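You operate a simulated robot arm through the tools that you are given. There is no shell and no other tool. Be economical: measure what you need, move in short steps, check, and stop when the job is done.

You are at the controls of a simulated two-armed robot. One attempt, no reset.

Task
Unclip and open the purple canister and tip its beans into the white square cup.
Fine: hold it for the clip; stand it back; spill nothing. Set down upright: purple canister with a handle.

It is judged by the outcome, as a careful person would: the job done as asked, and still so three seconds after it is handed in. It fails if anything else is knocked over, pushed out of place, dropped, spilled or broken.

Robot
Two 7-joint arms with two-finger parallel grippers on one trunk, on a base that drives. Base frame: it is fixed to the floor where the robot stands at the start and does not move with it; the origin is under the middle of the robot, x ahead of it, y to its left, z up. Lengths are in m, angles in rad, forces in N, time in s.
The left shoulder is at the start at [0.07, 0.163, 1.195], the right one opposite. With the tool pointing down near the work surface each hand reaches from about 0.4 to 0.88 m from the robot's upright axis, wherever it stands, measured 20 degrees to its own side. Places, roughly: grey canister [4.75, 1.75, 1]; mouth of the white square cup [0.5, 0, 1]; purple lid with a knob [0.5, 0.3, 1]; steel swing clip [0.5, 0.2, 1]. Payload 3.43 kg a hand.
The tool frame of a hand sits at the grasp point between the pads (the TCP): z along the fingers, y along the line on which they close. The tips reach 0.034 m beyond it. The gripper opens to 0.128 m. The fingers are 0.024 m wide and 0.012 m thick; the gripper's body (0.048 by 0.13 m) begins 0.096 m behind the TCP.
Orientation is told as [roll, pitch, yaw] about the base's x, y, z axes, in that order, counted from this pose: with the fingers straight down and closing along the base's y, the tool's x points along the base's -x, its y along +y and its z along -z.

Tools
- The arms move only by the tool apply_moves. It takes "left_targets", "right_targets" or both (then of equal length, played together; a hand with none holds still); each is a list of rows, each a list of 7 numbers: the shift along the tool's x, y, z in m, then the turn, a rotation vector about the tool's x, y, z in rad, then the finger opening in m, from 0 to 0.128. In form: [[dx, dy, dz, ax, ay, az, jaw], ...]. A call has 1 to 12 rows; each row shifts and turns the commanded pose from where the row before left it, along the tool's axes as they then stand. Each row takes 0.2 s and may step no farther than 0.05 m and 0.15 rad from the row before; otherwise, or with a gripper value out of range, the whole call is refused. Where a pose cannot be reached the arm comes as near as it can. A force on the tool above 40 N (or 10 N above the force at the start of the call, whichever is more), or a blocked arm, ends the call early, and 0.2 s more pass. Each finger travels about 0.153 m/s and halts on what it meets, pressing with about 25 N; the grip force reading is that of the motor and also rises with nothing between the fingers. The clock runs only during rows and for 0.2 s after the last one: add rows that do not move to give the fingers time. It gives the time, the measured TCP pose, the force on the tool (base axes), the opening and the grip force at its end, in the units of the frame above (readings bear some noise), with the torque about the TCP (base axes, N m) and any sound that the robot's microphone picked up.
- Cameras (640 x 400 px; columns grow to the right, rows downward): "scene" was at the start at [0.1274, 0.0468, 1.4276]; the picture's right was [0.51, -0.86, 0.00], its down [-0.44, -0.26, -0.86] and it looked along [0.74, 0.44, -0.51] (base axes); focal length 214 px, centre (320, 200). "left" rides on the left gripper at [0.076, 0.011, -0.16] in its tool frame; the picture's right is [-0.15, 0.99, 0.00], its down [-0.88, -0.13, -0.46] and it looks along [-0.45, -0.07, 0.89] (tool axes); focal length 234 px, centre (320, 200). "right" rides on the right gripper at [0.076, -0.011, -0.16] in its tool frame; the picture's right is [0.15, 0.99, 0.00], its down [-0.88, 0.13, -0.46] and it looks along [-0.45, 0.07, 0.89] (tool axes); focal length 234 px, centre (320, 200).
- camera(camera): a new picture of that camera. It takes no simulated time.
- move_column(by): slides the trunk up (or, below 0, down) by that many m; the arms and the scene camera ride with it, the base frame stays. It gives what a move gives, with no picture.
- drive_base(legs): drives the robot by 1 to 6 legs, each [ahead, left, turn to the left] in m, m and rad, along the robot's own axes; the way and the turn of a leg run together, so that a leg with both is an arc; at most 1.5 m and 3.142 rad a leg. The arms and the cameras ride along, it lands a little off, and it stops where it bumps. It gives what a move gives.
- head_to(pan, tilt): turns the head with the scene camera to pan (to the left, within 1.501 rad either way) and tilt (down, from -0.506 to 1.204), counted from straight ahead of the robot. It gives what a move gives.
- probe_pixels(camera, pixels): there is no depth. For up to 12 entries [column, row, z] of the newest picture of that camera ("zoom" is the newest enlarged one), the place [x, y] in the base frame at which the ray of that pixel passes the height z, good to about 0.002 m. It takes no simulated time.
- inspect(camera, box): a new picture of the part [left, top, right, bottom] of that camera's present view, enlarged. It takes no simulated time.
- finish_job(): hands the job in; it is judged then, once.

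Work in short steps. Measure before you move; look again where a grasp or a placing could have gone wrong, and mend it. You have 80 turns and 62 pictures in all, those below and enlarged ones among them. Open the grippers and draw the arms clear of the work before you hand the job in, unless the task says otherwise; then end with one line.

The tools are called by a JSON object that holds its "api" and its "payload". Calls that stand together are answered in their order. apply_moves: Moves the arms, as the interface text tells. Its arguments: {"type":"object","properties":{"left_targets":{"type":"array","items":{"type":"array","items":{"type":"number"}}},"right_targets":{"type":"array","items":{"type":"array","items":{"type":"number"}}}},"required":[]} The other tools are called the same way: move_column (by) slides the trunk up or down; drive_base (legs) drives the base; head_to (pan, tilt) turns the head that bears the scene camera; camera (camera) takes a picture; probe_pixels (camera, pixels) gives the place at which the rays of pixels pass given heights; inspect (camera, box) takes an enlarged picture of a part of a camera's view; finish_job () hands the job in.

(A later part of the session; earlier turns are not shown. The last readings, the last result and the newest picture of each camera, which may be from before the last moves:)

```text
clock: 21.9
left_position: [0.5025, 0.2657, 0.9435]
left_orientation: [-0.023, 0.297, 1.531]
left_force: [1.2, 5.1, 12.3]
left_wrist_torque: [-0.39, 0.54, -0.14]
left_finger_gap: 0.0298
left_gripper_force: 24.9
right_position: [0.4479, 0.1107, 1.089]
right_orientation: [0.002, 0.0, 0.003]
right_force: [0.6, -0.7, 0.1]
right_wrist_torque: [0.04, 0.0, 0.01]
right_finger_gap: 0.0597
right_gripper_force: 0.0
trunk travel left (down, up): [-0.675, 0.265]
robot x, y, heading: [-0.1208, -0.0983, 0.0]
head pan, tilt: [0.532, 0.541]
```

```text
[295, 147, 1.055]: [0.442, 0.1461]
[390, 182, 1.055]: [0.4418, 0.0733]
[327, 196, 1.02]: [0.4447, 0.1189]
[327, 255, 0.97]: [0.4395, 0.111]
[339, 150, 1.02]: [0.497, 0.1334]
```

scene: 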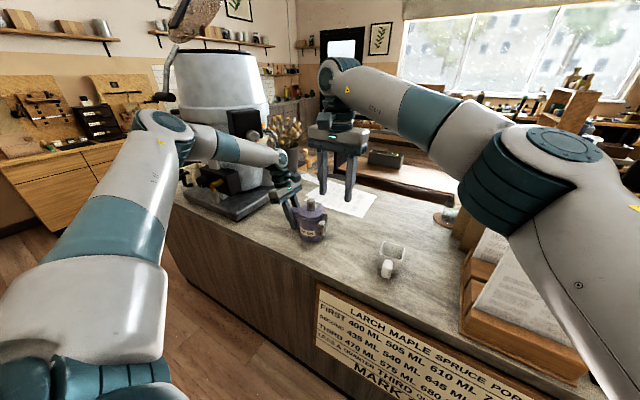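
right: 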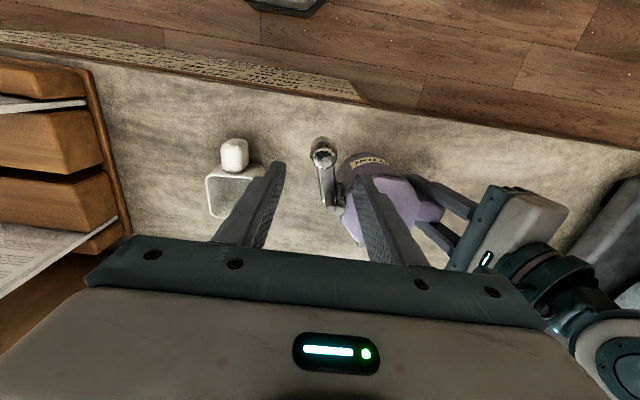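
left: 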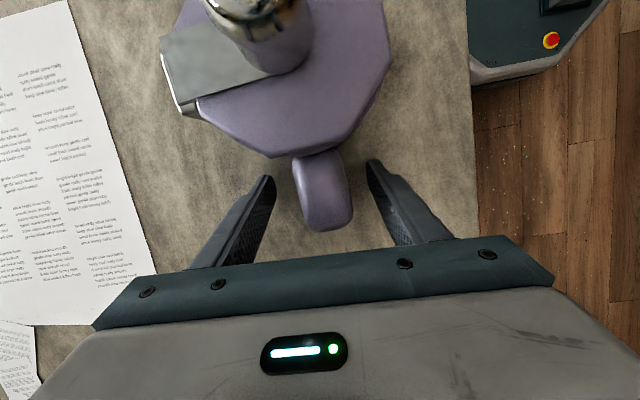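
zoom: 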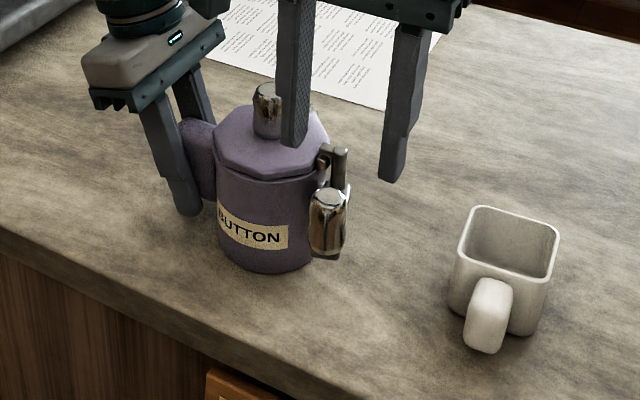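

Knob ≈(0.441,0.113), post ≈(0.495,0.128); radius ≈0.056. I descend to TCP z 1.008 and close on the knob.

{"api": "apply_moves", "payload": {"right_targets": [[0.002, 0.001, 0.027, 0, 0, 0, 0.06], [0.002, 0.001, 0.027, 0, 0, 0, 0.06], [0.001, 0, 0.027, 0, 0, 0, 0.06], [0, 0, 0, 0, 0, 0, 0.06], [0, 0, 0, 0, 0, 0, 0.04], [0, 0, 0, 0, 0, 0, 0.03], [0, 0, 0, 0, 0, 0, 0.02], [0, 0, 0, 0, 0, 0, 0.01], [0, 0, 0, 0, 0, 0, 0.01]]}}

{"api": "inspect", "payload": {"camera": "scene", "box": [285, 190, 405, 290]}}

```text
clock: 23.9
left_position: [0.5027, 0.2661, 0.9435]
left_orientation: [-0.022, 0.297, 1.534]
left_force: [1.7, 3.2, 8.2]
left_wrist_torque: [-0.51, 0.68, -0.25]
left_finger_gap: 0.0299
left_gripper_force: 25.4
right_position: [0.4418, 0.1144, 1.0067]
right_orientation: [0.001, 0.002, 0.0]
right_force: [-2.5, -2.1, -0.7]
right_wrist_torque: [0.0, -0.01, 0.5]
right_finger_gap: 0.0277
right_gripper_force: 25.2
trunk travel left (down, up): [-0.675, 0.265]
robot x, y, heading: [-0.1178, -0.0978, -0.003]
head pan, tilt: [0.532, 0.541]
```

```text
4.00 times, centred on (345, 240) of scene
```

zoom: 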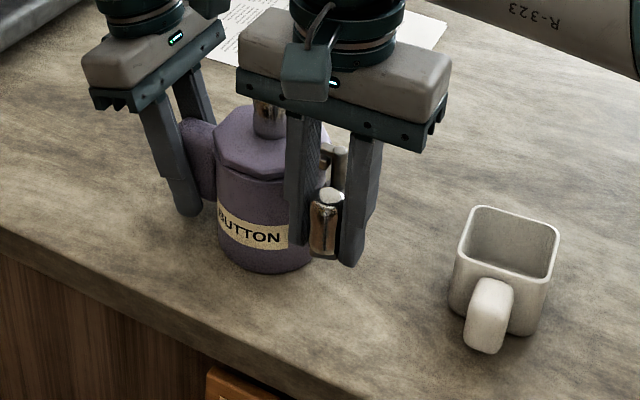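

The knob is gripped (gap 0.028). I swing it outward (counter-clockwise seen from above) about the post by ~0.48 rad first.

{"api": "apply_moves", "payload": {"right_targets": [[-0.0021, -0.0064, 0, 0, 0, -0.12, 0.01], [-0.0021, -0.0064, 0, 0, 0, -0.12, 0.01], [-0.0021, -0.0064, 0, 0, 0, -0.12, 0.01], [-0.0021, -0.0064, 0, 0, 0, -0.12, 0.01], [0, 0, 0, 0, 0, 0, 0.01]]}}

{"api": "inspect", "payload": {"camera": "scene", "box": [285, 190, 405, 290]}}

```text
clock: 25.1
left_position: [0.5035, 0.2662, 0.9445]
left_orientation: [-0.024, 0.3, 1.533]
left_force: [4.6, -6.6, 3.9]
left_wrist_torque: [0.71, 0.27, 0.58]
left_finger_gap: 0.0301
left_gripper_force: 25.3
right_position: [0.4563, 0.0911, 1.0073]
right_orientation: [-0.001, -0.001, 0.483]
right_force: [-4.4, 7.7, 2.0]
right_wrist_torque: [-0.2, 0.24, 0.49]
right_finger_gap: 0.0272
right_gripper_force: 25.0
trunk travel left (down, up): [-0.675, 0.265]
robot x, y, heading: [-0.1204, -0.1008, 0.0]
head pan, tilt: [0.532, 0.541]
```

```text
4.00 times, centred on (345, 240) of scene
```

zoom: 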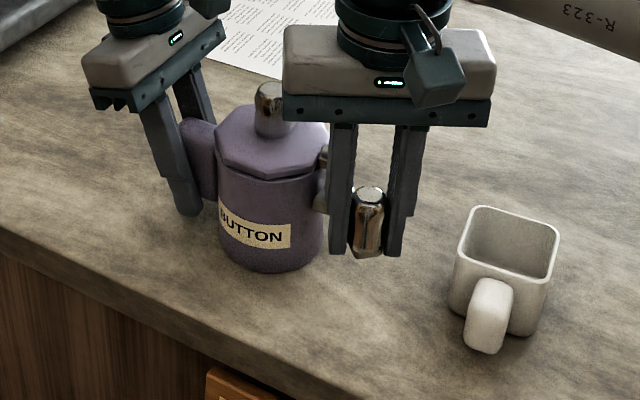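

It swings with about 9 N resistance. I continue.

{"api": "apply_moves", "payload": {"right_targets": [[-0.0021, -0.0064, 0, 0, 0, -0.12, 0.01], [-0.0021, -0.0064, 0, 0, 0, -0.12, 0.01], [-0.0021, -0.0064, 0, 0, 0, -0.12, 0.01], [-0.0021, -0.0064, 0, 0, 0, -0.12, 0.01], [-0.0021, -0.0064, 0, 0, 0, -0.12, 0.01], [-0.0021, -0.0064, 0, 0, 0, -0.12, 0.01], [-0.0021, -0.0064, 0, 0, 0, -0.12, 0.01], [0, 0, 0, 0, 0, 0, 0.01]]}}

{"api": "inspect", "payload": {"camera": "scene", "box": [285, 190, 405, 290]}}

```text
clock: 26.9
left_position: [0.5026, 0.267, 0.9434]
left_orientation: [-0.024, 0.297, 1.534]
left_force: [3.0, 2.2, 7.3]
left_wrist_torque: [-0.45, 0.77, 0.32]
left_finger_gap: 0.0302
left_gripper_force: 25.0
right_position: [0.4892, 0.0728, 1.0082]
right_orientation: [0.001, 0.001, 1.141]
right_force: [-1.4, -3.5, -0.7]
right_wrist_torque: [-0.55, -0.31, 0.07]
right_finger_gap: 0.0268
right_gripper_force: 25.4
right hand out of reach, approached as far as the arm can: row 6, 7
trunk travel left (down, up): [-0.675, 0.265]
robot x, y, heading: [-0.1202, -0.1019, 0.003]
head pan, tilt: [0.532, 0.541]
```

```text
4.00 times, centred on (345, 240) of scene
```

zoom: 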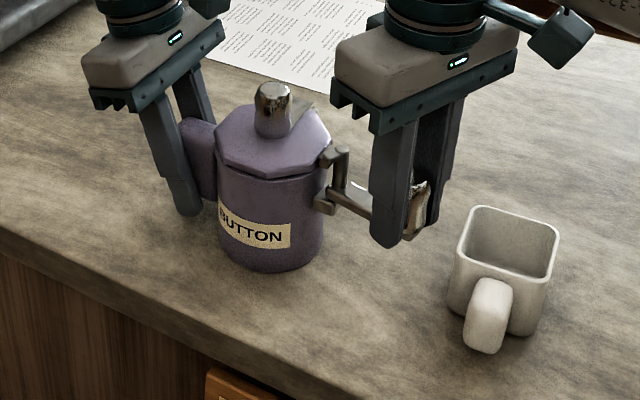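

The lever has turned about 65° and the wrist yaw is at its limit. I zoom in to see what the clip's hook did.

{"api": "inspect", "payload": {"camera": "scene", "box": [325, 205, 375, 255]}}

{"api": "inspect", "payload": {"camera": "left", "box": [150, 0, 450, 200]}}

```text
8.00 times, centred on (350, 230) of scene
```

zoom: 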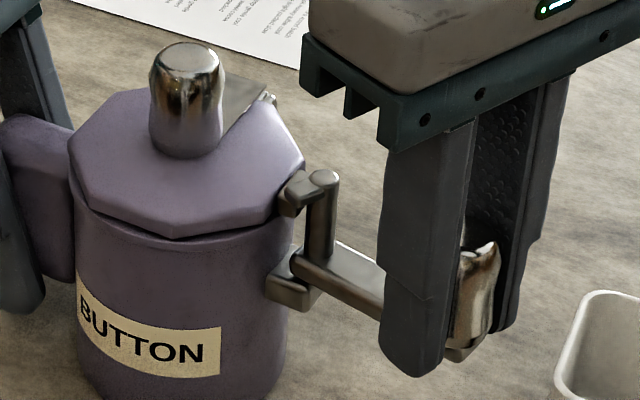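

```text
2.00 times, centred on (300, 100) of left
```

zoom: 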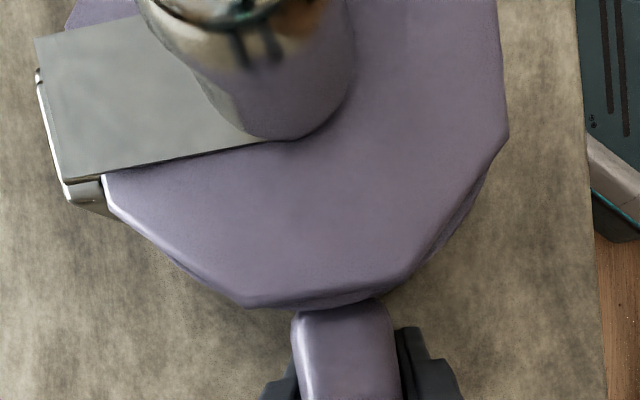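

The hook on top of the post has swung round with the lever; it now points to −x, nearly off the lid. I turn it ~0.45 rad more by pure translation for margin.

{"api": "apply_moves", "payload": {"right_targets": [[-0.0026, -0.0081, 0, 0, 0, 0, 0.01], [-0.0042, -0.0074, 0, 0, 0, 0, 0.01], [-0.006, -0.006, 0, 0, 0, 0, 0.01], [0, 0, 0, 0, 0, 0, 0.01]]}}

{"api": "inspect", "payload": {"camera": "scene", "box": [325, 205, 375, 255]}}

```text
clock: 27.9
left_position: [0.5031, 0.2667, 0.9432]
left_orientation: [-0.022, 0.297, 1.534]
left_force: [7.8, 0.8, 0.7]
left_wrist_torque: [0.01, 0.1, 0.98]
left_finger_gap: 0.0312
left_gripper_force: 25.0
right_position: [0.4972, 0.0715, 1.0075]
right_orientation: [0.003, 0.001, 1.141]
right_force: [-8.4, 0.5, 0.1]
right_wrist_torque: [-0.03, 0.49, 0.55]
right_finger_gap: 0.0268
right_gripper_force: 24.8
right hand out of reach, approached as far as the arm can: row 2, 3
trunk travel left (down, up): [-0.675, 0.265]
robot x, y, heading: [-0.1238, -0.1021, 0.001]
head pan, tilt: [0.532, 0.541]
```

```text
8.00 times, centred on (350, 230) of scene
```

zoom: 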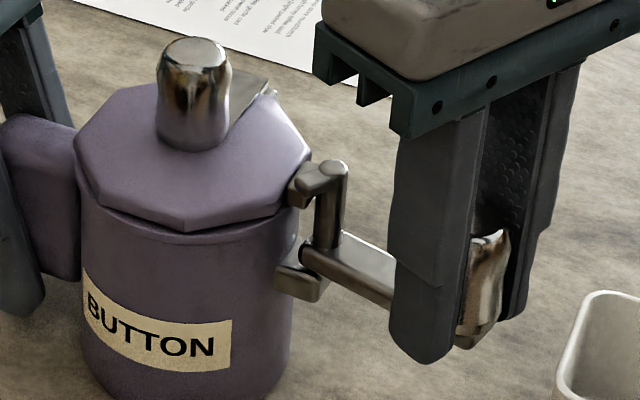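

The lever points about straight out (−y), and the wrist limits further motion. I release, turn the hand back in yaw around the knob, and regrip to push it farther.

{"api": "apply_moves", "payload": {"right_targets": [[0, 0, 0, 0, 0, 0, 0.04], [0, 0, 0, 0, 0, 0, 0.06], [0, 0, -0.014, 0, 0, 0, 0.064], [0, 0, 0, 0, 0, 0.145, 0.064], [0, 0, 0, 0, 0, 0.145, 0.064], [0, 0, 0, 0, 0, 0.145, 0.064], [0, 0, 0, 0, 0, 0.145, 0.064], [0, 0, 0, 0, 0, 0.145, 0.064], [0, 0, 0, 0, 0, 0.145, 0.064], [0, 0, 0, 0, 0, 0.145, 0.064], [0, 0, 0, 0, 0, 0, 0.064]]}}

{"api": "camera", "payload": {"camera": "right"}}

```text
clock: 30.3
left_position: [0.5041, 0.2661, 0.9422]
left_orientation: [-0.023, 0.298, 1.533]
left_force: [5.4, 1.6, -2.0]
left_wrist_torque: [0.27, 0.18, 1.0]
left_finger_gap: 0.0322
left_gripper_force: 25.2
right_position: [0.4958, 0.0713, 1.0081]
right_orientation: [0.0, 0.003, 0.126]
right_force: [-5.0, -1.0, 1.2]
right_wrist_torque: [0.06, 0.19, 0.23]
right_finger_gap: 0.0634
right_gripper_force: 0.1
right hand out of reach, approached as far as the arm can: row 3
trunk travel left (down, up): [-0.675, 0.265]
robot x, y, heading: [-0.1206, -0.0987, 0.004]
head pan, tilt: [0.532, 0.541]
```

```text
21 pictures are left
```

right: 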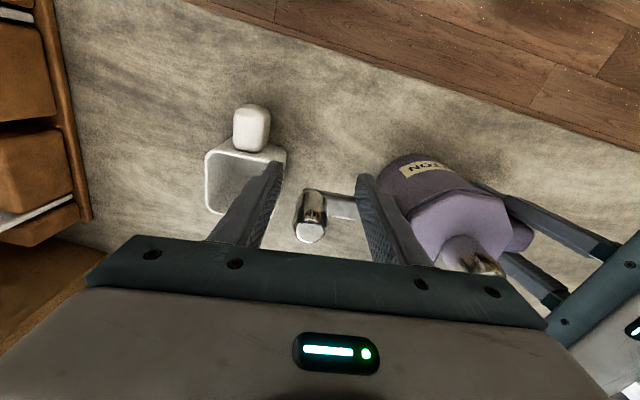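

The lever knob has moved farther round (now at (311,232), beyond the tips). I probe it.

{"api": "probe_pixels", "payload": {"camera": "right", "pixels": [[311, 234, 1.02], [316, 196, 0.97], [350, 205, 0.965], [470, 262, 1.058], [490, 180, 1.0]]}}

{"api": "inspect", "payload": {"camera": "right", "box": [280, 140, 540, 310]}}

{"api": "inspect", "payload": {"camera": "scene", "box": [285, 190, 405, 290]}}

```text
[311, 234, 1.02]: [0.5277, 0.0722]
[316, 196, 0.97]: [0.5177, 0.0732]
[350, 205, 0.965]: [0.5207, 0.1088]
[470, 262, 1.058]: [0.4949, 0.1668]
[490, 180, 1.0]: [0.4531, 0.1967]
```

```text
2.35 times, centred on (410, 225) of right
```

zoom: 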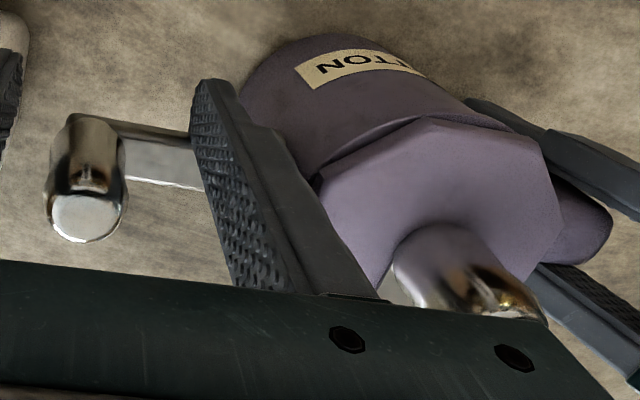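

```text
4.00 times, centred on (345, 240) of scene
```

zoom: 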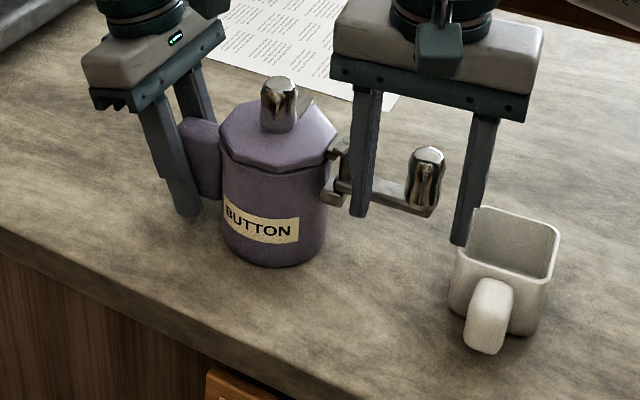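

The lever is well past; the right outer finger is near the cup, so I lift the right hand straight up out of there.

{"api": "apply_moves", "payload": {"right_targets": [[0.006, 0.0, 0, 0, 0, 0, 0.05], [0, 0, -0.03, 0, 0, 0, 0.05], [0, 0, -0.03, 0, 0, 0, 0.05], [0, 0, -0.03, 0, 0, 0, 0.05], [0.01, 0, -0.03, 0, 0, 0, 0.05], [0, 0, 0, 0, 0, 0, 0.05]]}}

{"api": "inspect", "payload": {"camera": "scene", "box": [315, 195, 385, 250]}}

{"api": "camera", "payload": {"camera": "right"}}

```text
clock: 31.7
left_position: [0.5035, 0.2655, 0.9434]
left_orientation: [-0.021, 0.299, 1.536]
left_force: [-1.0, -0.8, -1.6]
left_wrist_torque: [0.15, 0.12, -0.06]
left_finger_gap: 0.0302
left_gripper_force: 24.8
right_position: [0.4811, 0.0691, 1.1284]
right_orientation: [0.001, 0.003, 0.128]
right_force: [-0.1, -0.9, -0.4]
right_wrist_torque: [-0.01, -0.02, 0.02]
right_finger_gap: 0.05
right_gripper_force: 0.0
trunk travel left (down, up): [-0.675, 0.265]
robot x, y, heading: [-0.1218, -0.1019, 0.003]
head pan, tilt: [0.532, 0.541]
```

```text
7.27 times, centred on (350, 222) of scene
```

zoom: 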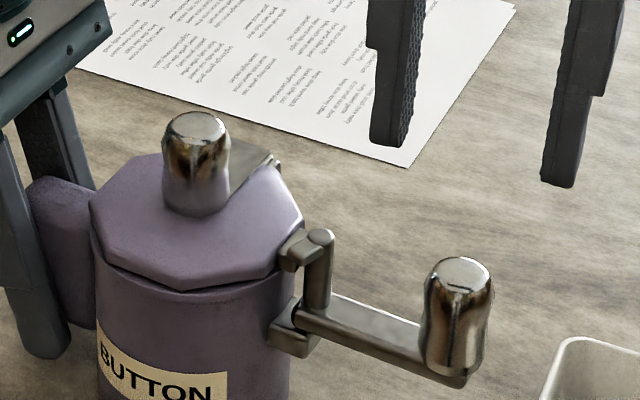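

```text
17 pictures are left
```

right: 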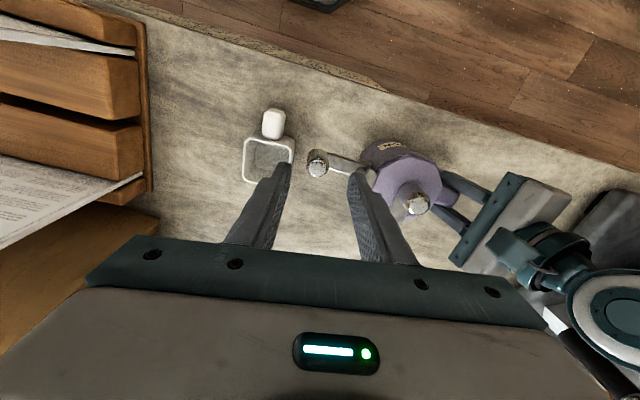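

The clip's hook is off the lid and the canister sits square in the left grip again. For lid opening the right arm needs to be nearer: I lift the canister 2 cm and drive 0.1 forward, 0.05 left.

{"api": "apply_moves", "payload": {"left_targets": [[0.0029, 0, -0.0096, 0, 0, 0, 0.01], [0.0029, 0, -0.0096, 0, 0, 0, 0.01], [0, 0, 0, 0, 0, 0, 0.01]]}}

{"api": "drive_base", "payload": {"legs": [[0.1, 0.05, 0]]}}

{"api": "apply_moves", "payload": {"left_targets": [[0.0125, 0.0247, 0.0037, 0, 0, 0, 0.01], [0.0125, 0.0247, 0.0037, 0, 0, 0, 0.01], [0.0125, 0.0247, 0.0037, 0, 0, 0, 0.01], [0.0125, 0.0247, 0.0037, 0, 0, 0, 0.01], [0, 0, 0, 0, 0, 0, 0.01]], "right_targets": [[0.025, -0.0125, -0.005, 0, 0, 0, 0.06], [0.025, -0.0125, -0.005, 0, 0, 0, 0.06], [0.025, -0.0125, -0.005, 0, 0, 0, 0.06], [0.025, -0.0125, -0.005, 0, 0, 0, 0.06], [0, 0, 0, 0, 0, 0, 0.06]]}}

```text
clock: 32.5
left_position: [0.5037, 0.2663, 0.9636]
left_orientation: [-0.022, 0.298, 1.534]
left_force: [0.3, 0.7, -3.3]
left_wrist_torque: [0.2, -0.01, 0.0]
left_finger_gap: 0.0302
left_gripper_force: 24.5
right_position: [0.4821, 0.068, 1.1276]
right_orientation: [0.0, 0.001, 0.126]
right_force: [-0.9, 0.1, 0.7]
right_wrist_torque: [-0.03, -0.01, 0.01]
right_finger_gap: 0.0501
right_gripper_force: 0.0
trunk travel left (down, up): [-0.675, 0.265]
robot x, y, heading: [-0.1227, -0.099, 0.002]
head pan, tilt: [0.532, 0.541]
```

```text
clock: 33.7
left_position: [0.6015, 0.3165, 0.9636]
left_orientation: [-0.021, 0.298, 1.535]
left_force: [0.1, 0.2, -3.1]
left_wrist_torque: [0.22, -0.03, 0.03]
left_finger_gap: 0.0297
left_gripper_force: 24.6
right_position: [0.5794, 0.1189, 1.1284]
right_orientation: [0.0, 0.003, 0.13]
right_force: [0.1, -0.1, 0.0]
right_wrist_torque: [0.04, -0.02, 0.02]
right_finger_gap: 0.0499
right_gripper_force: 0.1
trunk travel left (down, up): [-0.675, 0.265]
robot x, y, heading: [-0.0269, -0.0497, 0.005]
head pan, tilt: [0.532, 0.541]
```

```text
clock: 34.9
left_position: [0.5026, 0.2686, 0.9594]
left_orientation: [-0.021, 0.298, 1.536]
left_force: [0.4, 0.5, -2.2]
left_wrist_torque: [0.21, 0.0, 0.04]
left_finger_gap: 0.0299
left_gripper_force: 24.7
right_position: [0.4873, 0.0586, 1.1476]
right_orientation: [-0.002, 0.003, 0.13]
right_force: [-0.3, 0.0, -0.2]
right_wrist_torque: [-0.03, 0.0, -0.01]
right_finger_gap: 0.0601
right_gripper_force: 0.1
trunk travel left (down, up): [-0.675, 0.265]
robot x, y, heading: [-0.0191, -0.0516, -0.002]
head pan, tilt: [0.532, 0.541]
```

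I lower the canister to the counter and look from both cameras.

{"api": "apply_moves", "payload": {"left_targets": [[-0.0025, 0, 0.0075, 0, 0, 0, 0.01], [-0.0025, 0, 0.0085, 0, 0, 0, 0.01], [0, 0, 0, 0, 0, 0, 0.01]]}}

{"api": "camera", "payload": {"camera": "right"}}

{"api": "camera", "payload": {"camera": "scene"}}

{"api": "probe_pixels", "payload": {"camera": "right", "pixels": [[440, 200, 1.058], [440, 190, 1.058]]}}

```text
clock: 35.7
left_position: [0.502, 0.2689, 0.9457]
left_orientation: [-0.022, 0.298, 1.536]
left_force: [-0.7, 0.0, -2.3]
left_wrist_torque: [0.27, -0.03, 0.0]
left_finger_gap: 0.03
left_gripper_force: 24.8
right_position: [0.4858, 0.0575, 1.1482]
right_orientation: [0.0, 0.004, 0.128]
right_force: [-0.2, 0.5, 0.0]
right_wrist_torque: [0.0, -0.03, 0.0]
right_finger_gap: 0.06
right_gripper_force: 0.0
trunk travel left (down, up): [-0.675, 0.265]
robot x, y, heading: [-0.022, -0.0488, 0.002]
head pan, tilt: [0.532, 0.541]
```

```text
16 pictures are left
```

right: 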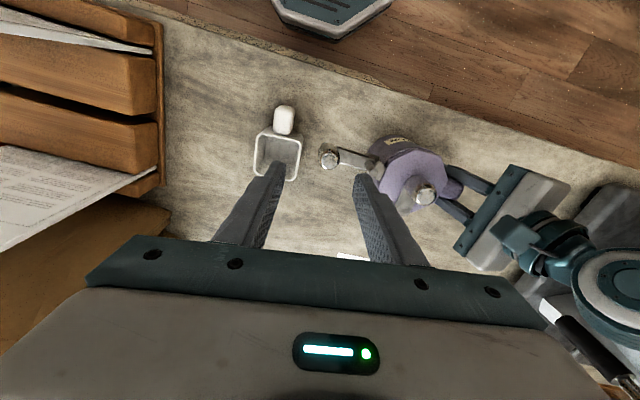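

```text
15 pictures are left
```

scene: 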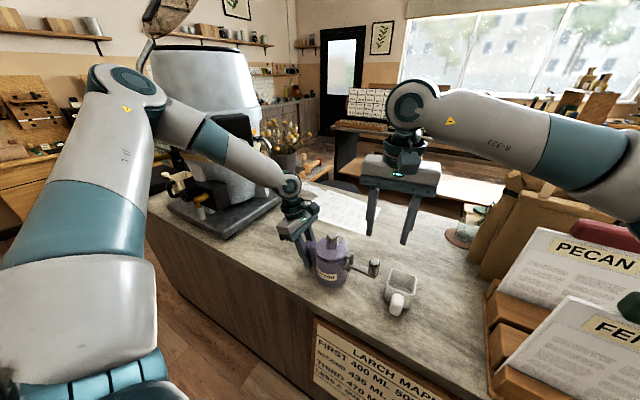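

```text
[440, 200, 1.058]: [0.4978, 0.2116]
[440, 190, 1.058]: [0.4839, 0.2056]
```

Lid knob top is at (425,195) in the right view and (333,241) in the scene. I probe it and settle the canister 2 mm lower.

{"api": "apply_moves", "payload": {"left_targets": [[-0.0006, 0, 0.002, 0, 0, 0, 0.01], [0, 0, 0, 0, 0, 0, 0.01]]}}

{"api": "probe_pixels", "payload": {"camera": "right", "pixels": [[425, 195, 1.058], [329, 159, 1.02], [276, 160, 0.95], [300, 140, 0.95], [257, 135, 0.95], [297, 178, 0.95], [254, 176, 0.95]]}}

{"api": "probe_pixels", "payload": {"camera": "scene", "pixels": [[333, 239, 1.058], [374, 262, 1.02], [389, 270, 0.95], [417, 276, 0.95], [406, 291, 0.95], [383, 285, 0.95]]}}

```text
clock: 36.3
left_position: [0.5018, 0.2682, 0.9428]
left_orientation: [-0.024, 0.3, 1.537]
left_force: [-0.1, 0.0, -1.6]
left_wrist_torque: [0.2, 0.07, -0.03]
left_finger_gap: 0.0302
left_gripper_force: 25.2
right_position: [0.4871, 0.0577, 1.1488]
right_orientation: [0.0, 0.004, 0.128]
right_force: [-0.2, 0.9, 0.0]
right_wrist_torque: [0.01, 0.0, -0.03]
right_finger_gap: 0.06
right_gripper_force: 0.0
trunk travel left (down, up): [-0.675, 0.265]
robot x, y, heading: [-0.0205, -0.0473, 0.005]
head pan, tilt: [0.532, 0.541]
```

```text
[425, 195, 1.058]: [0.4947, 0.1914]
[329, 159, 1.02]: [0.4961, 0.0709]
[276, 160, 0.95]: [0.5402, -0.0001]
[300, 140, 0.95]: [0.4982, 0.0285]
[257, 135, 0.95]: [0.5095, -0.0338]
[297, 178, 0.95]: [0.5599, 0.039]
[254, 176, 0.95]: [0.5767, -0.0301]
```

```text
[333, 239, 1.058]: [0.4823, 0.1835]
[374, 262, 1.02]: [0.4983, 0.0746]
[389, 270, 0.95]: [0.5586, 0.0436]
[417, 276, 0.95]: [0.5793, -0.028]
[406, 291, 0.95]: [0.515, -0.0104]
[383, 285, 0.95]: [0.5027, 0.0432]
```

Cup rim centre ≈(0.537,0.002,0.95); lid knob ≈(0.494,0.19). I bring the right hand over the lid knob, descend, and grip it.

{"api": "apply_moves", "payload": {"right_targets": [[0, 0.044, 0, 0, 0, 0.064, 0.06], [-0.0015, 0.044, 0, 0, 0, 0.064, 0.06], [-0.0015, 0.044, 0, 0, 0, 0, 0.06], [-0.004, 0.001, 0.031, 0, 0, 0, 0.06], [0, 0, 0.031, 0, 0, 0, 0.06], [0, 0, 0.031, 0, 0, 0, 0.06], [0, 0, 0, 0, 0, 0, 0.045], [0, 0, 0, 0, 0, 0, 0.03], [0, 0, 0, 0, 0, 0, 0.02], [0, 0, 0, 0, 0, 0, 0.01], [0, 0, 0, 0, 0, 0, 0.01]]}}

{"api": "inspect", "payload": {"camera": "scene", "box": [270, 180, 400, 300]}}

```text
clock: 37.3
left_position: [0.4997, 0.2724, 0.9398]
left_orientation: [-0.014, 0.292, 1.547]
left_force: [2.2, 13.6, -1.5]
left_wrist_torque: [-2.69, 0.91, 0.01]
left_finger_gap: 0.0299
left_gripper_force: 24.9
right_position: [0.4839, 0.1891, 1.1265]
right_orientation: [0.006, -0.003, 0.001]
right_force: [-3.1, -13.3, 9.3]
right_wrist_torque: [0.48, -0.07, 0.05]
right_finger_gap: 0.052
right_gripper_force: 0.0
trunk travel left (down, up): [-0.675, 0.265]
robot x, y, heading: [-0.0218, -0.0465, 0.002]
head pan, tilt: [0.532, 0.541]
stopped in row 5 (right hand): the force on the tool passed its limit (the readings are from after the stop); the commanded pose is now the measured one
```

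```text
3.33 times, centred on (335, 240) of scene
```

zoom: 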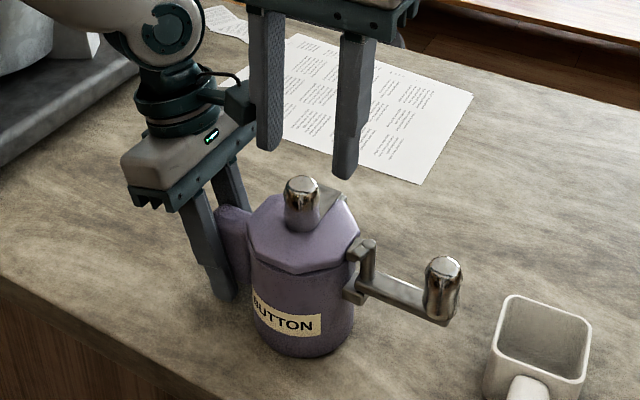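

The right finger met the left hand's camera housing. I raise the right hand, then regrip the handle with the left hand tilted to 45° so its camera is out of the way.

{"api": "apply_moves", "payload": {"right_targets": [[0, 0, -0.035, 0, 0, 0, 0.052], [0, -0.02, -0.03, 0, 0, 0, 0.052], [0, -0.02, 0, 0, 0, 0, 0.052]]}}

{"api": "apply_moves", "payload": {"left_targets": [[0, 0, 0, 0, 0, 0, 0.04], [0, 0, 0, 0, 0, 0, 0.05], [0, 0, 0, 0, 0.1225, 0, 0.05], [0, 0, 0, 0, 0.1225, 0, 0.05], [0, 0, 0, 0, 0.1225, 0, 0.05], [0, 0, 0, 0, 0.1225, 0, 0.05], [0, 0, 0, 0, 0, 0, 0.05]]}}

{"api": "camera", "payload": {"camera": "left"}}

```text
clock: 38.1
left_position: [0.499, 0.2715, 0.9385]
left_orientation: [-0.015, 0.29, 1.541]
left_force: [-1.6, -0.1, 2.1]
left_wrist_torque: [0.04, 0.15, -0.05]
left_finger_gap: 0.0298
left_gripper_force: 25.0
right_position: [0.4842, 0.1515, 1.1891]
right_orientation: [0.01, -0.001, 0.001]
right_force: [0.1, -0.2, -0.1]
right_wrist_torque: [0.05, -0.02, 0.01]
right_finger_gap: 0.052
right_gripper_force: 0.1
trunk travel left (down, up): [-0.675, 0.265]
robot x, y, heading: [-0.0218, -0.0489, 0.006]
head pan, tilt: [0.532, 0.541]
```

```text
clock: 39.7
left_position: [0.5003, 0.271, 0.9381]
left_orientation: [-0.02, 0.784, 1.533]
left_force: [0.0, 0.0, -0.3]
left_wrist_torque: [0.01, -0.01, -0.02]
left_finger_gap: 0.05
left_gripper_force: 0.0
right_position: [0.4842, 0.1502, 1.1887]
right_orientation: [0.009, -0.001, -0.001]
right_force: [-0.1, -0.3, -0.1]
right_wrist_torque: [0.02, 0.0, 0.01]
right_finger_gap: 0.052
right_gripper_force: 0.1
trunk travel left (down, up): [-0.675, 0.265]
robot x, y, heading: [-0.0238, -0.0484, -0.0]
head pan, tilt: [0.532, 0.541]
```

```text
13 pictures are left
```

left: 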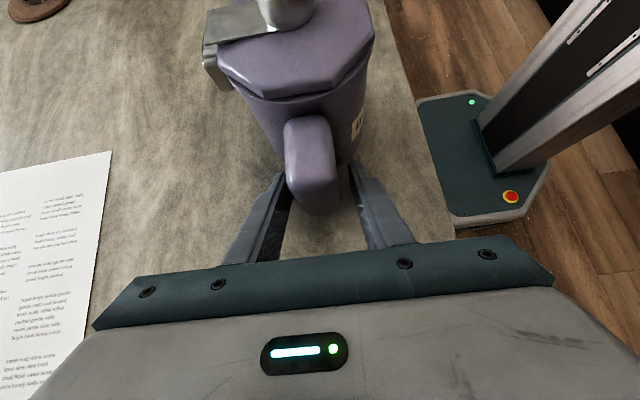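

The handle is between the fingers at the new tilt. I close the left gripper and move the right hand down onto the lid knob with a narrower opening.

{"api": "apply_moves", "payload": {"left_targets": [[0.002, 0, 0.004, 0, 0, 0, 0.05], [0, 0, 0, 0, 0, 0, 0.036], [0, 0, 0, 0, 0, 0, 0.028], [0, 0, 0, 0, 0, 0, 0.01], [0, 0, 0, 0, 0, 0, 0.01]]}}

{"api": "apply_moves", "payload": {"right_targets": [[-0.004, 0.02, 0.01, 0, 0, 0, 0.05], [-0.004, 0.02, 0.025, 0, 0, 0, 0.05], [0, 0, 0.033, 0, 0, 0, 0.05], [0, 0, 0.033, 0, 0, 0, 0.05], [0, 0, 0.032, 0, 0, 0, 0.05], [0, 0, 0, 0, 0, 0, 0.05]]}}

{"api": "inspect", "payload": {"camera": "scene", "box": [280, 190, 390, 290]}}

```text
clock: 40.9
left_position: [0.4997, 0.2685, 0.9381]
left_orientation: [-0.017, 0.783, 1.535]
left_force: [-1.9, -0.1, 2.8]
left_wrist_torque: [-0.23, 0.3, -0.05]
left_finger_gap: 0.03
left_gripper_force: 24.5
right_position: [0.4845, 0.1513, 1.1893]
right_orientation: [0.008, 0.0, -0.002]
right_force: [0.1, 0.1, -0.2]
right_wrist_torque: [-0.01, 0.02, -0.01]
right_finger_gap: 0.0521
right_gripper_force: 0.1
trunk travel left (down, up): [-0.675, 0.265]
robot x, y, heading: [-0.0219, -0.0479, 0.005]
head pan, tilt: [0.532, 0.541]
```

```text
clock: 42.3
left_position: [0.5001, 0.2689, 0.9376]
left_orientation: [-0.018, 0.784, 1.534]
left_force: [-0.7, 0.9, 5.9]
left_wrist_torque: [-0.34, 0.41, -0.05]
left_finger_gap: 0.0298
left_gripper_force: 25.0
right_position: [0.4917, 0.1921, 1.0578]
right_orientation: [0.008, -0.001, -0.002]
right_force: [-0.2, 0.2, -0.2]
right_wrist_torque: [0.03, -0.03, 0.02]
right_finger_gap: 0.0498
right_gripper_force: 0.1
trunk travel left (down, up): [-0.675, 0.265]
robot x, y, heading: [-0.0212, -0.0488, 0.005]
head pan, tilt: [0.532, 0.541]
```

```text
4.00 times, centred on (335, 240) of scene
```

zoom: 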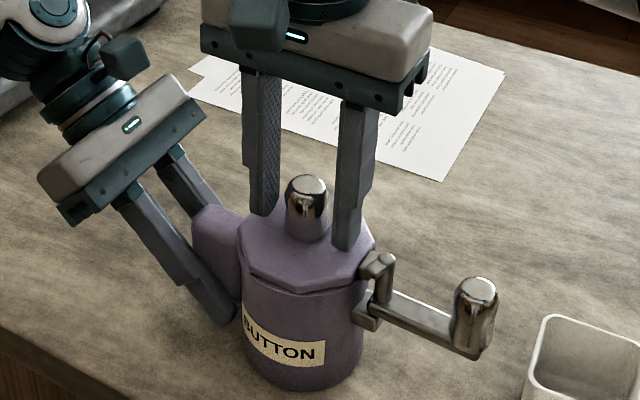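

The fingers straddle the lid knob. I close and lift along the hinge arc (hinge at about x 0.541, z 1.008) the first 30°.

{"api": "apply_moves", "payload": {"right_targets": [[0, 0, 0, 0, 0, 0, 0.035], [0, 0, 0, 0, 0, 0, 0.025], [0, 0, 0, 0, 0, 0, 0.01], [0, 0, 0, 0, 0, 0, 0.01], [-0.0056, 0, -0.0057, 0, 0, 0, 0.01], [-0.0057, 0, -0.0057, 0, 0, 0, 0.01], [-0.0069, 0, -0.0041, 0, 0, 0, 0.01], [-0.0069, 0, -0.004, 0, 0, 0, 0.01], [0, 0, 0, 0, 0, 0, 0.01]]}}

{"api": "inspect", "payload": {"camera": "scene", "box": [280, 190, 390, 290]}}

```text
clock: 44.3
left_position: [0.4991, 0.2689, 0.9378]
left_orientation: [-0.02, 0.784, 1.535]
left_force: [11.1, -0.9, 5.9]
left_wrist_torque: [0.01, 0.38, 0.74]
left_finger_gap: 0.0304
left_gripper_force: 24.6
right_position: [0.5164, 0.1917, 1.0772]
right_orientation: [0.007, -0.001, 0.0]
right_force: [-11.5, 2.3, 0.0]
right_wrist_torque: [-0.28, 0.86, 0.11]
right_finger_gap: 0.0292
right_gripper_force: 25.7
trunk travel left (down, up): [-0.675, 0.265]
robot x, y, heading: [-0.0225, -0.0453, -0.001]
head pan, tilt: [0.532, 0.541]
```

```text
4.00 times, centred on (335, 240) of scene
```

zoom: 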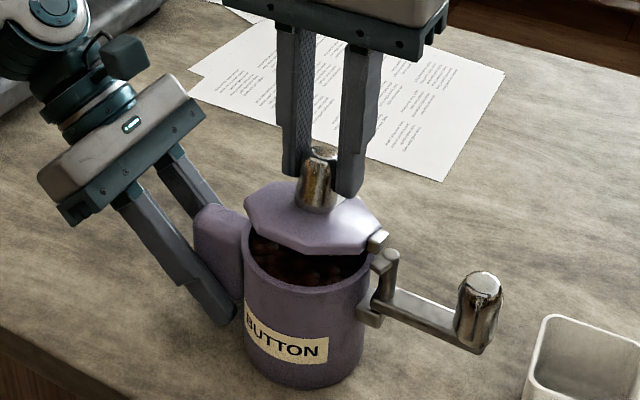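

The lid is opening and beans show inside. The +x push is a bit strong (11 N), so I correct slightly and continue to about 75°.

{"api": "apply_moves", "payload": {"right_targets": [[0.003, 0, -0.004, 0, 0, 0, 0.01], [-0.0077, 0, -0.0028, 0, 0, 0, 0.01], [-0.0077, 0, -0.0022, 0, 0, 0, 0.01], [-0.008, 0, -0.001, 0, 0, 0, 0.01], [-0.008, 0, 0.0, 0, 0, 0, 0.01], [-0.0077, 0, 0.002, 0, 0, 0, 0.01], [-0.0077, 0, 0.002, 0, 0, 0, 0.01], [0, 0, 0, 0, 0, 0, 0.01]]}}

{"api": "inspect", "payload": {"camera": "scene", "box": [280, 190, 390, 290]}}

```text
clock: 46.1
left_position: [0.4992, 0.2687, 0.9373]
left_orientation: [-0.018, 0.783, 1.534]
left_force: [7.3, -1.3, -0.6]
left_wrist_torque: [0.22, 0.44, 0.44]
left_finger_gap: 0.0307
left_gripper_force: 25.4
right_position: [0.5619, 0.1915, 1.0827]
right_orientation: [0.009, -0.002, -0.002]
right_force: [-4.5, 0.5, 13.1]
right_wrist_torque: [0.01, 0.5, 0.03]
right_finger_gap: 0.0291
right_gripper_force: 25.0
trunk travel left (down, up): [-0.675, 0.265]
robot x, y, heading: [-0.0227, -0.0511, 0.0]
head pan, tilt: [0.532, 0.541]
```

```text
4.00 times, centred on (335, 240) of scene
```

zoom: 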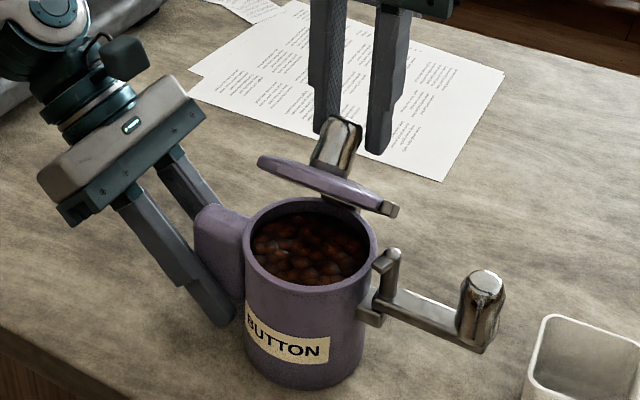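

The lid is about 60° open, beans inside are dark brown, filling most of the way. I continue the arc with a small upward correction.

{"api": "apply_moves", "payload": {"right_targets": [[-0.002, 0, -0.005, 0, 0, 0, 0.01], [-0.0075, 0, 0.001, 0, 0, 0, 0.01], [-0.0075, 0, 0.001, 0, 0, 0, 0.01], [-0.007, 0, 0.003, 0, 0, 0, 0.01], [-0.007, 0, 0.004, 0, 0, 0, 0.01], [-0.006, 0, 0.005, 0, 0, 0, 0.01], [-0.005, 0, 0.0055, 0, 0, 0, 0.01], [0, 0, 0, 0, 0, 0, 0.01]]}}

{"api": "inspect", "payload": {"camera": "scene", "box": [280, 190, 390, 290]}}

```text
clock: 47.9
left_position: [0.4997, 0.2684, 0.9377]
left_orientation: [-0.019, 0.781, 1.534]
left_force: [-1.7, 0.1, -0.5]
left_wrist_torque: [0.08, 0.1, -0.04]
left_finger_gap: 0.0297
left_gripper_force: 24.6
right_position: [0.6042, 0.1925, 1.0683]
right_orientation: [0.007, 0.0, 0.0]
right_force: [-0.9, 0.0, -0.2]
right_wrist_torque: [-0.01, 0.01, 0.04]
right_finger_gap: 0.0101
right_gripper_force: 0.2
trunk travel left (down, up): [-0.675, 0.265]
robot x, y, heading: [-0.0233, -0.0513, 0.003]
head pan, tilt: [0.532, 0.541]
```

```text
4.00 times, centred on (335, 240) of scene
```

zoom: 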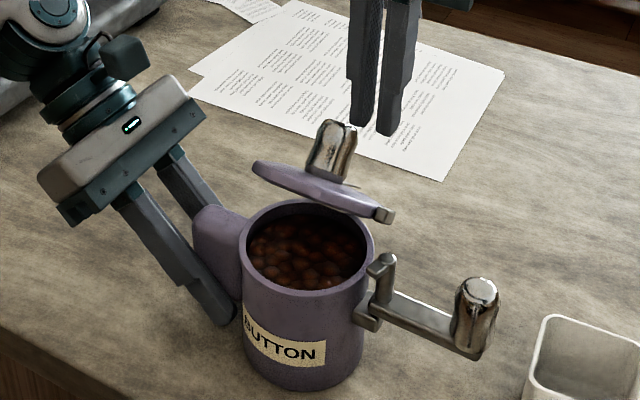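

The pads slipped off, but the lid stays up by itself at about 55° (hinge friction). I move the closed right fingers over to the front (−x) side, ready to push the lid's underside back.

{"api": "apply_moves", "payload": {"right_targets": [[0, 0, -0.035, 0, 0, 0, 0], [0, 0, -0.035, 0, 0, 0, 0], [0, 0, -0.035, 0, 0, 0, 0], [0.042, 0, 0, 0, 0, 0, 0], [0.042, 0, 0, 0, 0, 0, 0], [0.042, 0, 0, 0, 0, 0, 0], [0.042, 0, 0, 0, 0, 0, 0], [0, 0, 0.044, 0, 0, 0, 0], [0, 0, 0.044, 0, 0, 0, 0], [0, 0, 0, 0, 0, 0, 0]]}}

{"api": "apply_moves", "payload": {"right_targets": [[-0.03, 0, 0, 0, 0, 0, 0], [-0.02, 0, 0, 0, 0, 0, 0], [-0.012, 0, 0, 0, 0, 0, 0], [-0.012, 0, 0, 0, 0, 0, 0], [-0.012, 0, 0, 0, 0, 0, 0], [-0.012, 0, 0, 0, 0, 0, 0], [-0.012, 0, 0, 0, 0, 0, 0], [0, 0, 0, 0, 0, 0, 0]]}}

{"api": "inspect", "payload": {"camera": "scene", "box": [280, 190, 390, 290]}}

```text
clock: 50.1
left_position: [0.5003, 0.2678, 0.9372]
left_orientation: [-0.021, 0.784, 1.533]
left_force: [-0.4, 1.2, -0.3]
left_wrist_torque: [0.02, 0.1, -0.09]
left_finger_gap: 0.0298
left_gripper_force: 24.9
right_position: [0.4387, 0.1794, 1.072]
right_orientation: [0.007, 0.0, 0.0]
right_force: [-0.4, 0.6, 0.5]
right_wrist_torque: [0.02, -0.02, 0.0]
right_finger_gap: 0.0
right_gripper_force: 25.4
right hand out of reach, approached as far as the arm can: row 2, 3
trunk travel left (down, up): [-0.675, 0.265]
robot x, y, heading: [-0.0213, -0.0466, 0.004]
head pan, tilt: [0.532, 0.541]
```

```text
clock: 51.9
left_position: [0.4981, 0.2688, 0.9379]
left_orientation: [-0.02, 0.783, 1.532]
left_force: [-1.9, 0.3, 3.5]
left_wrist_torque: [-0.12, 0.66, -0.07]
left_finger_gap: 0.039
left_gripper_force: 25.2
right_position: [0.5465, 0.1782, 1.0721]
right_orientation: [0.006, -0.001, -0.001]
right_force: [-4.2, 1.1, 8.4]
right_wrist_torque: [0.12, -0.14, 0.09]
right_finger_gap: 0.0
right_gripper_force: 24.9
trunk travel left (down, up): [-0.675, 0.265]
robot x, y, heading: [-0.0173, -0.0482, 0.004]
head pan, tilt: [0.532, 0.541]
```

```text
4.00 times, centred on (335, 240) of scene
```

zoom: 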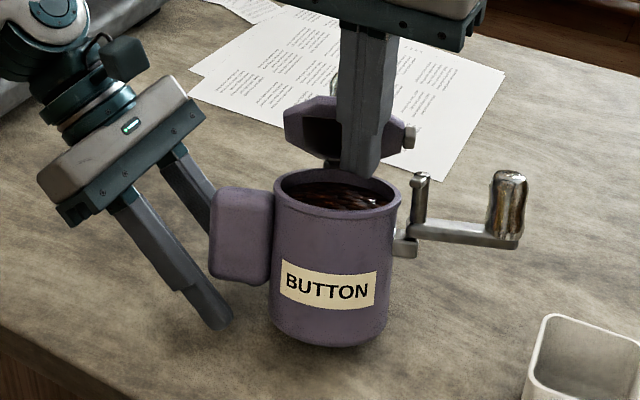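

The push opened the lid past vertical, but also twisted the canister in the left grip (gap 0.039). I withdraw the right hand gently, back and up.

{"api": "apply_moves", "payload": {"right_targets": [[0.006, 0, 0, 0, 0, 0, 0], [0.006, 0, 0, 0, 0, 0, 0], [0.006, 0, -0.01, 0, 0, 0, 0], [0, 0, -0.03, 0, 0, 0, 0], [0.02, -0.02, -0.03, 0, 0, 0, 0], [0.02, -0.03, -0.02, 0, 0, 0, 0], [0.02, -0.04, 0, 0, 0, 0, 0], [0, 0, 0, 0, 0, 0, 0]]}}

{"api": "inspect", "payload": {"camera": "scene", "box": [270, 180, 420, 300]}}

```text
clock: 53.7
left_position: [0.5003, 0.2694, 0.9353]
left_orientation: [-0.02, 0.784, 1.533]
left_force: [0.0, -0.5, -2.1]
left_wrist_torque: [0.25, 0.03, 0.01]
left_finger_gap: 0.0319
left_gripper_force: 24.3
right_position: [0.4692, 0.0867, 1.1628]
right_orientation: [0.005, -0.001, 0.0]
right_force: [-0.6, -0.4, -0.1]
right_wrist_torque: [-0.03, 0.0, -0.02]
right_finger_gap: 0.0
right_gripper_force: 25.0
trunk travel left (down, up): [-0.675, 0.265]
robot x, y, heading: [-0.0229, -0.05, 0.003]
head pan, tilt: [0.532, 0.541]
```

```text
3.33 times, centred on (345, 240) of scene
```

zoom: 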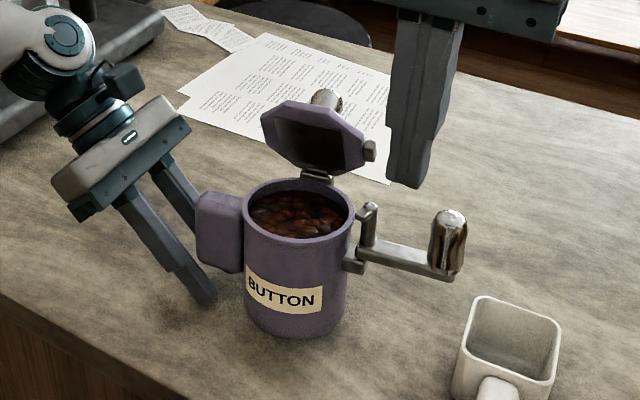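

The lid stands open and the canister is upright, but twisted a bit in the left grip. I check with the left camera before regripping.

{"api": "camera", "payload": {"camera": "left"}}

```text
6 pictures are left
```

left: 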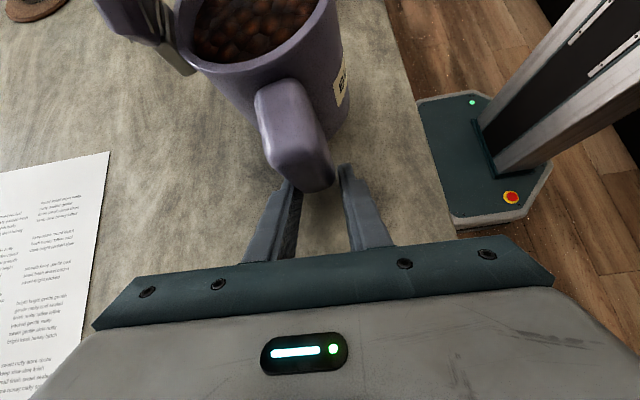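

The handle is held only by its outer lower corner. I lower a few mm until the counter carries the canister, checking the force, before reopening.

{"api": "apply_moves", "payload": {"left_targets": [[-0.0014, 0, 0.0014, 0, 0, 0, 0.01], [-0.0014, 0, 0.0014, 0, 0, 0, 0.01], [0, 0, 0, 0, 0, 0, 0.01]]}}

{"api": "probe_pixels", "payload": {"camera": "left", "pixels": [[312, 190, 0.91], [265, 85, 0.97], [300, 85, 0.97], [300, 140, 0.945], [288, 120, 0.95], [272, 130, 0.95], [320, 140, 0.93]]}}

{"api": "probe_pixels", "payload": {"camera": "zoom", "pixels": [[285, 338, 0.86], [245, 205, 1.0], [355, 205, 1.0], [297, 180, 1.0], [285, 240, 1.0], [200, 200, 0.97], [240, 205, 0.97]]}}

```text
clock: 54.5
left_position: [0.4993, 0.2679, 0.9327]
left_orientation: [-0.017, 0.784, 1.533]
left_force: [0.4, 0.1, -2.4]
left_wrist_torque: [0.31, 0.06, -0.03]
left_finger_gap: 0.0314
left_gripper_force: 25.1
right_position: [0.469, 0.0857, 1.1627]
right_orientation: [0.005, 0.001, 0.0]
right_force: [0.0, 0.7, -0.1]
right_wrist_torque: [0.03, 0.0, 0.0]
right_finger_gap: 0.0
right_gripper_force: 25.1
trunk travel left (down, up): [-0.675, 0.265]
robot x, y, heading: [-0.0181, -0.0501, 0.005]
head pan, tilt: [0.532, 0.541]
```

```text
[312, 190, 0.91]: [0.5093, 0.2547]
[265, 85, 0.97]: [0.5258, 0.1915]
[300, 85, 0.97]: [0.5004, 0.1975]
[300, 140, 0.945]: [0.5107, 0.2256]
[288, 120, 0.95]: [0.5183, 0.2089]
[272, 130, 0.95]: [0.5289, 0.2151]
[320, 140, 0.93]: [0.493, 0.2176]
```

```text
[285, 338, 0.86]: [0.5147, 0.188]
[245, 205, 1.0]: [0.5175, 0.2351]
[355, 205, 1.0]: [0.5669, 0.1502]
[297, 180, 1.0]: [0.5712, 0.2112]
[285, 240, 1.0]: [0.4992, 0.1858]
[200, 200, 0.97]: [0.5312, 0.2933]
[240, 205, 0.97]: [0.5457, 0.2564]
```

Comparing outlines, the canister hangs in the grip tilted back some 9°, slightly off the counter. I lower in small steps until contact.

{"api": "apply_moves", "payload": {"left_targets": [[-0.0014, 0, 0.0014, 0, 0, 0, 0.01], [-0.0014, 0, 0.0014, 0, 0, 0, 0.01], [-0.0014, 0, 0.0014, 0, 0, 0, 0.01], [0, 0, 0, 0, 0, 0, 0.01]]}}

```text
clock: 55.5
left_position: [0.4994, 0.2669, 0.932]
left_orientation: [-0.029, 0.787, 1.532]
left_force: [-5.7, 4.1, 18.3]
left_wrist_torque: [0.09, 0.74, -0.33]
left_finger_gap: 0.0314
left_gripper_force: 25.1
right_position: [0.4661, 0.0861, 1.1627]
right_orientation: [0.007, -0.002, 0.0]
right_force: [0.4, 0.0, 0.0]
right_wrist_torque: [-0.03, -0.01, 0.0]
right_finger_gap: 0.0
right_gripper_force: 24.4
trunk travel left (down, up): [-0.675, 0.265]
robot x, y, heading: [-0.0225, -0.0498, 0.006]
head pan, tilt: [0.532, 0.541]
stopped in row 4 (left hand): the force on the tool passed its limit (the readings are from after the stop); the commanded pose is now the measured one
```

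The counter now carries it. I open the left fingers slowly so the canister settles flat, and look from the head.

{"api": "apply_moves", "payload": {"left_targets": [[0, 0, 0, 0, 0, 0, 0.0315], [0, 0, 0, 0, 0, 0, 0.0335], [0, 0, 0, 0, 0, 0, 0.0355], [0, 0, 0, 0, 0, 0, 0.038], [0, 0, 0, 0, 0, 0, 0.041], [0, 0, 0, 0, 0, 0, 0.046], [0, 0, 0, 0, 0, 0, 0.055], [0, 0, 0, 0, 0, 0, 0.07], [0, 0, 0, 0, 0, 0, 0.07]]}}

{"api": "camera", "payload": {"camera": "left"}}

```text
clock: 57.0
left_position: [0.5061, 0.2663, 0.9325]
left_orientation: [-0.04, 0.786, 1.525]
left_force: [4.1, -1.6, 7.8]
left_wrist_torque: [-0.17, 0.1, 0.22]
left_finger_gap: 0.0526
left_gripper_force: 0.1
right_position: [0.4699, 0.0875, 1.1611]
right_orientation: [0.007, 0.001, -0.001]
right_force: [-0.2, 0.1, 0.3]
right_wrist_torque: [0.01, 0.0, 0.0]
right_finger_gap: 0.0001
right_gripper_force: 25.3
trunk travel left (down, up): [-0.675, 0.265]
robot x, y, heading: [-0.0212, -0.0502, 0.001]
head pan, tilt: [0.532, 0.541]
stopped in row 7 (left hand): the force on the tool passed its limit (the readings are from after the stop); the commanded pose is now the measured one
```

```text
5 pictures are left
```

left: 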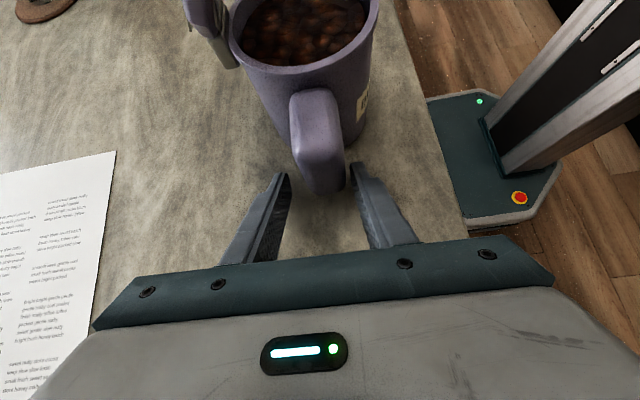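

The canister has settled upright with the lid open. I shift the left hand to seat the handle deeper and close, while the right hand draws well clear.

{"api": "apply_moves", "payload": {"left_targets": [[0.003, 0, 0, 0, 0, 0, 0.07], [0.005, 0, 0.003, 0, 0, 0, 0.07], [0.005, 0, 0.005, 0, 0, 0, 0.07], [0.005, 0, 0.006, 0, 0, 0, 0.07], [0, 0, 0, 0, 0, 0, 0.055], [0, 0, 0, 0, 0, 0, 0.045], [0, 0, 0, 0, 0, 0, 0.037], [0, 0, 0, 0, 0, 0, 0.032], [0, 0, 0, 0, 0, 0, 0.01], [0, 0, 0, 0, 0, 0, 0.01]], "right_targets": [[0.0, -0.0283, -0.0233, 0, 0, 0, 0.02], [0.0233, -0.0283, -0.0233, 0, 0, 0, 0.02], [0.0233, -0.0283, -0.0233, 0, 0, 0, 0.02], [0.0233, -0.0283, -0.0233, 0, 0, 0, 0.02], [0.0233, -0.0283, -0.0233, 0, 0, 0, 0.02], [0.0233, -0.0283, -0.0233, 0, 0, 0, 0.02], [0.02, 0, 0, 0, 0, 0, 0.02], [0, 0, 0, 0, 0, 0, 0.02], [0, 0, 0, 0, 0, 0, 0.02], [0, 0, 0, 0, 0, 0, 0.02]]}}

{"api": "camera", "payload": {"camera": "scene"}}

```text
clock: 59.2
left_position: [0.5033, 0.2455, 0.9343]
left_orientation: [-0.039, 0.785, 1.528]
left_force: [-1.0, -0.7, -0.6]
left_wrist_torque: [0.05, 0.19, -0.04]
left_finger_gap: 0.0297
left_gripper_force: 24.9
right_position: [0.3322, -0.0839, 1.3029]
right_orientation: [0.006, -0.001, 0.0]
right_force: [-0.2, 0.1, 0.3]
right_wrist_torque: [0.0, 0.02, -0.01]
right_finger_gap: 0.0201
right_gripper_force: 0.0
trunk travel left (down, up): [-0.675, 0.265]
robot x, y, heading: [-0.0219, -0.0491, 0.006]
head pan, tilt: [0.532, 0.541]
```

```text
4 pictures are left
```

scene: 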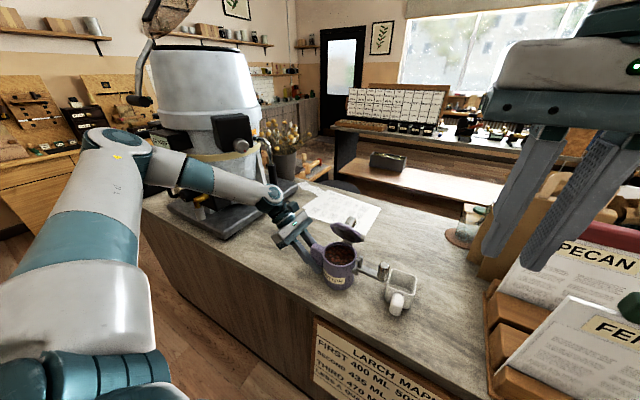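

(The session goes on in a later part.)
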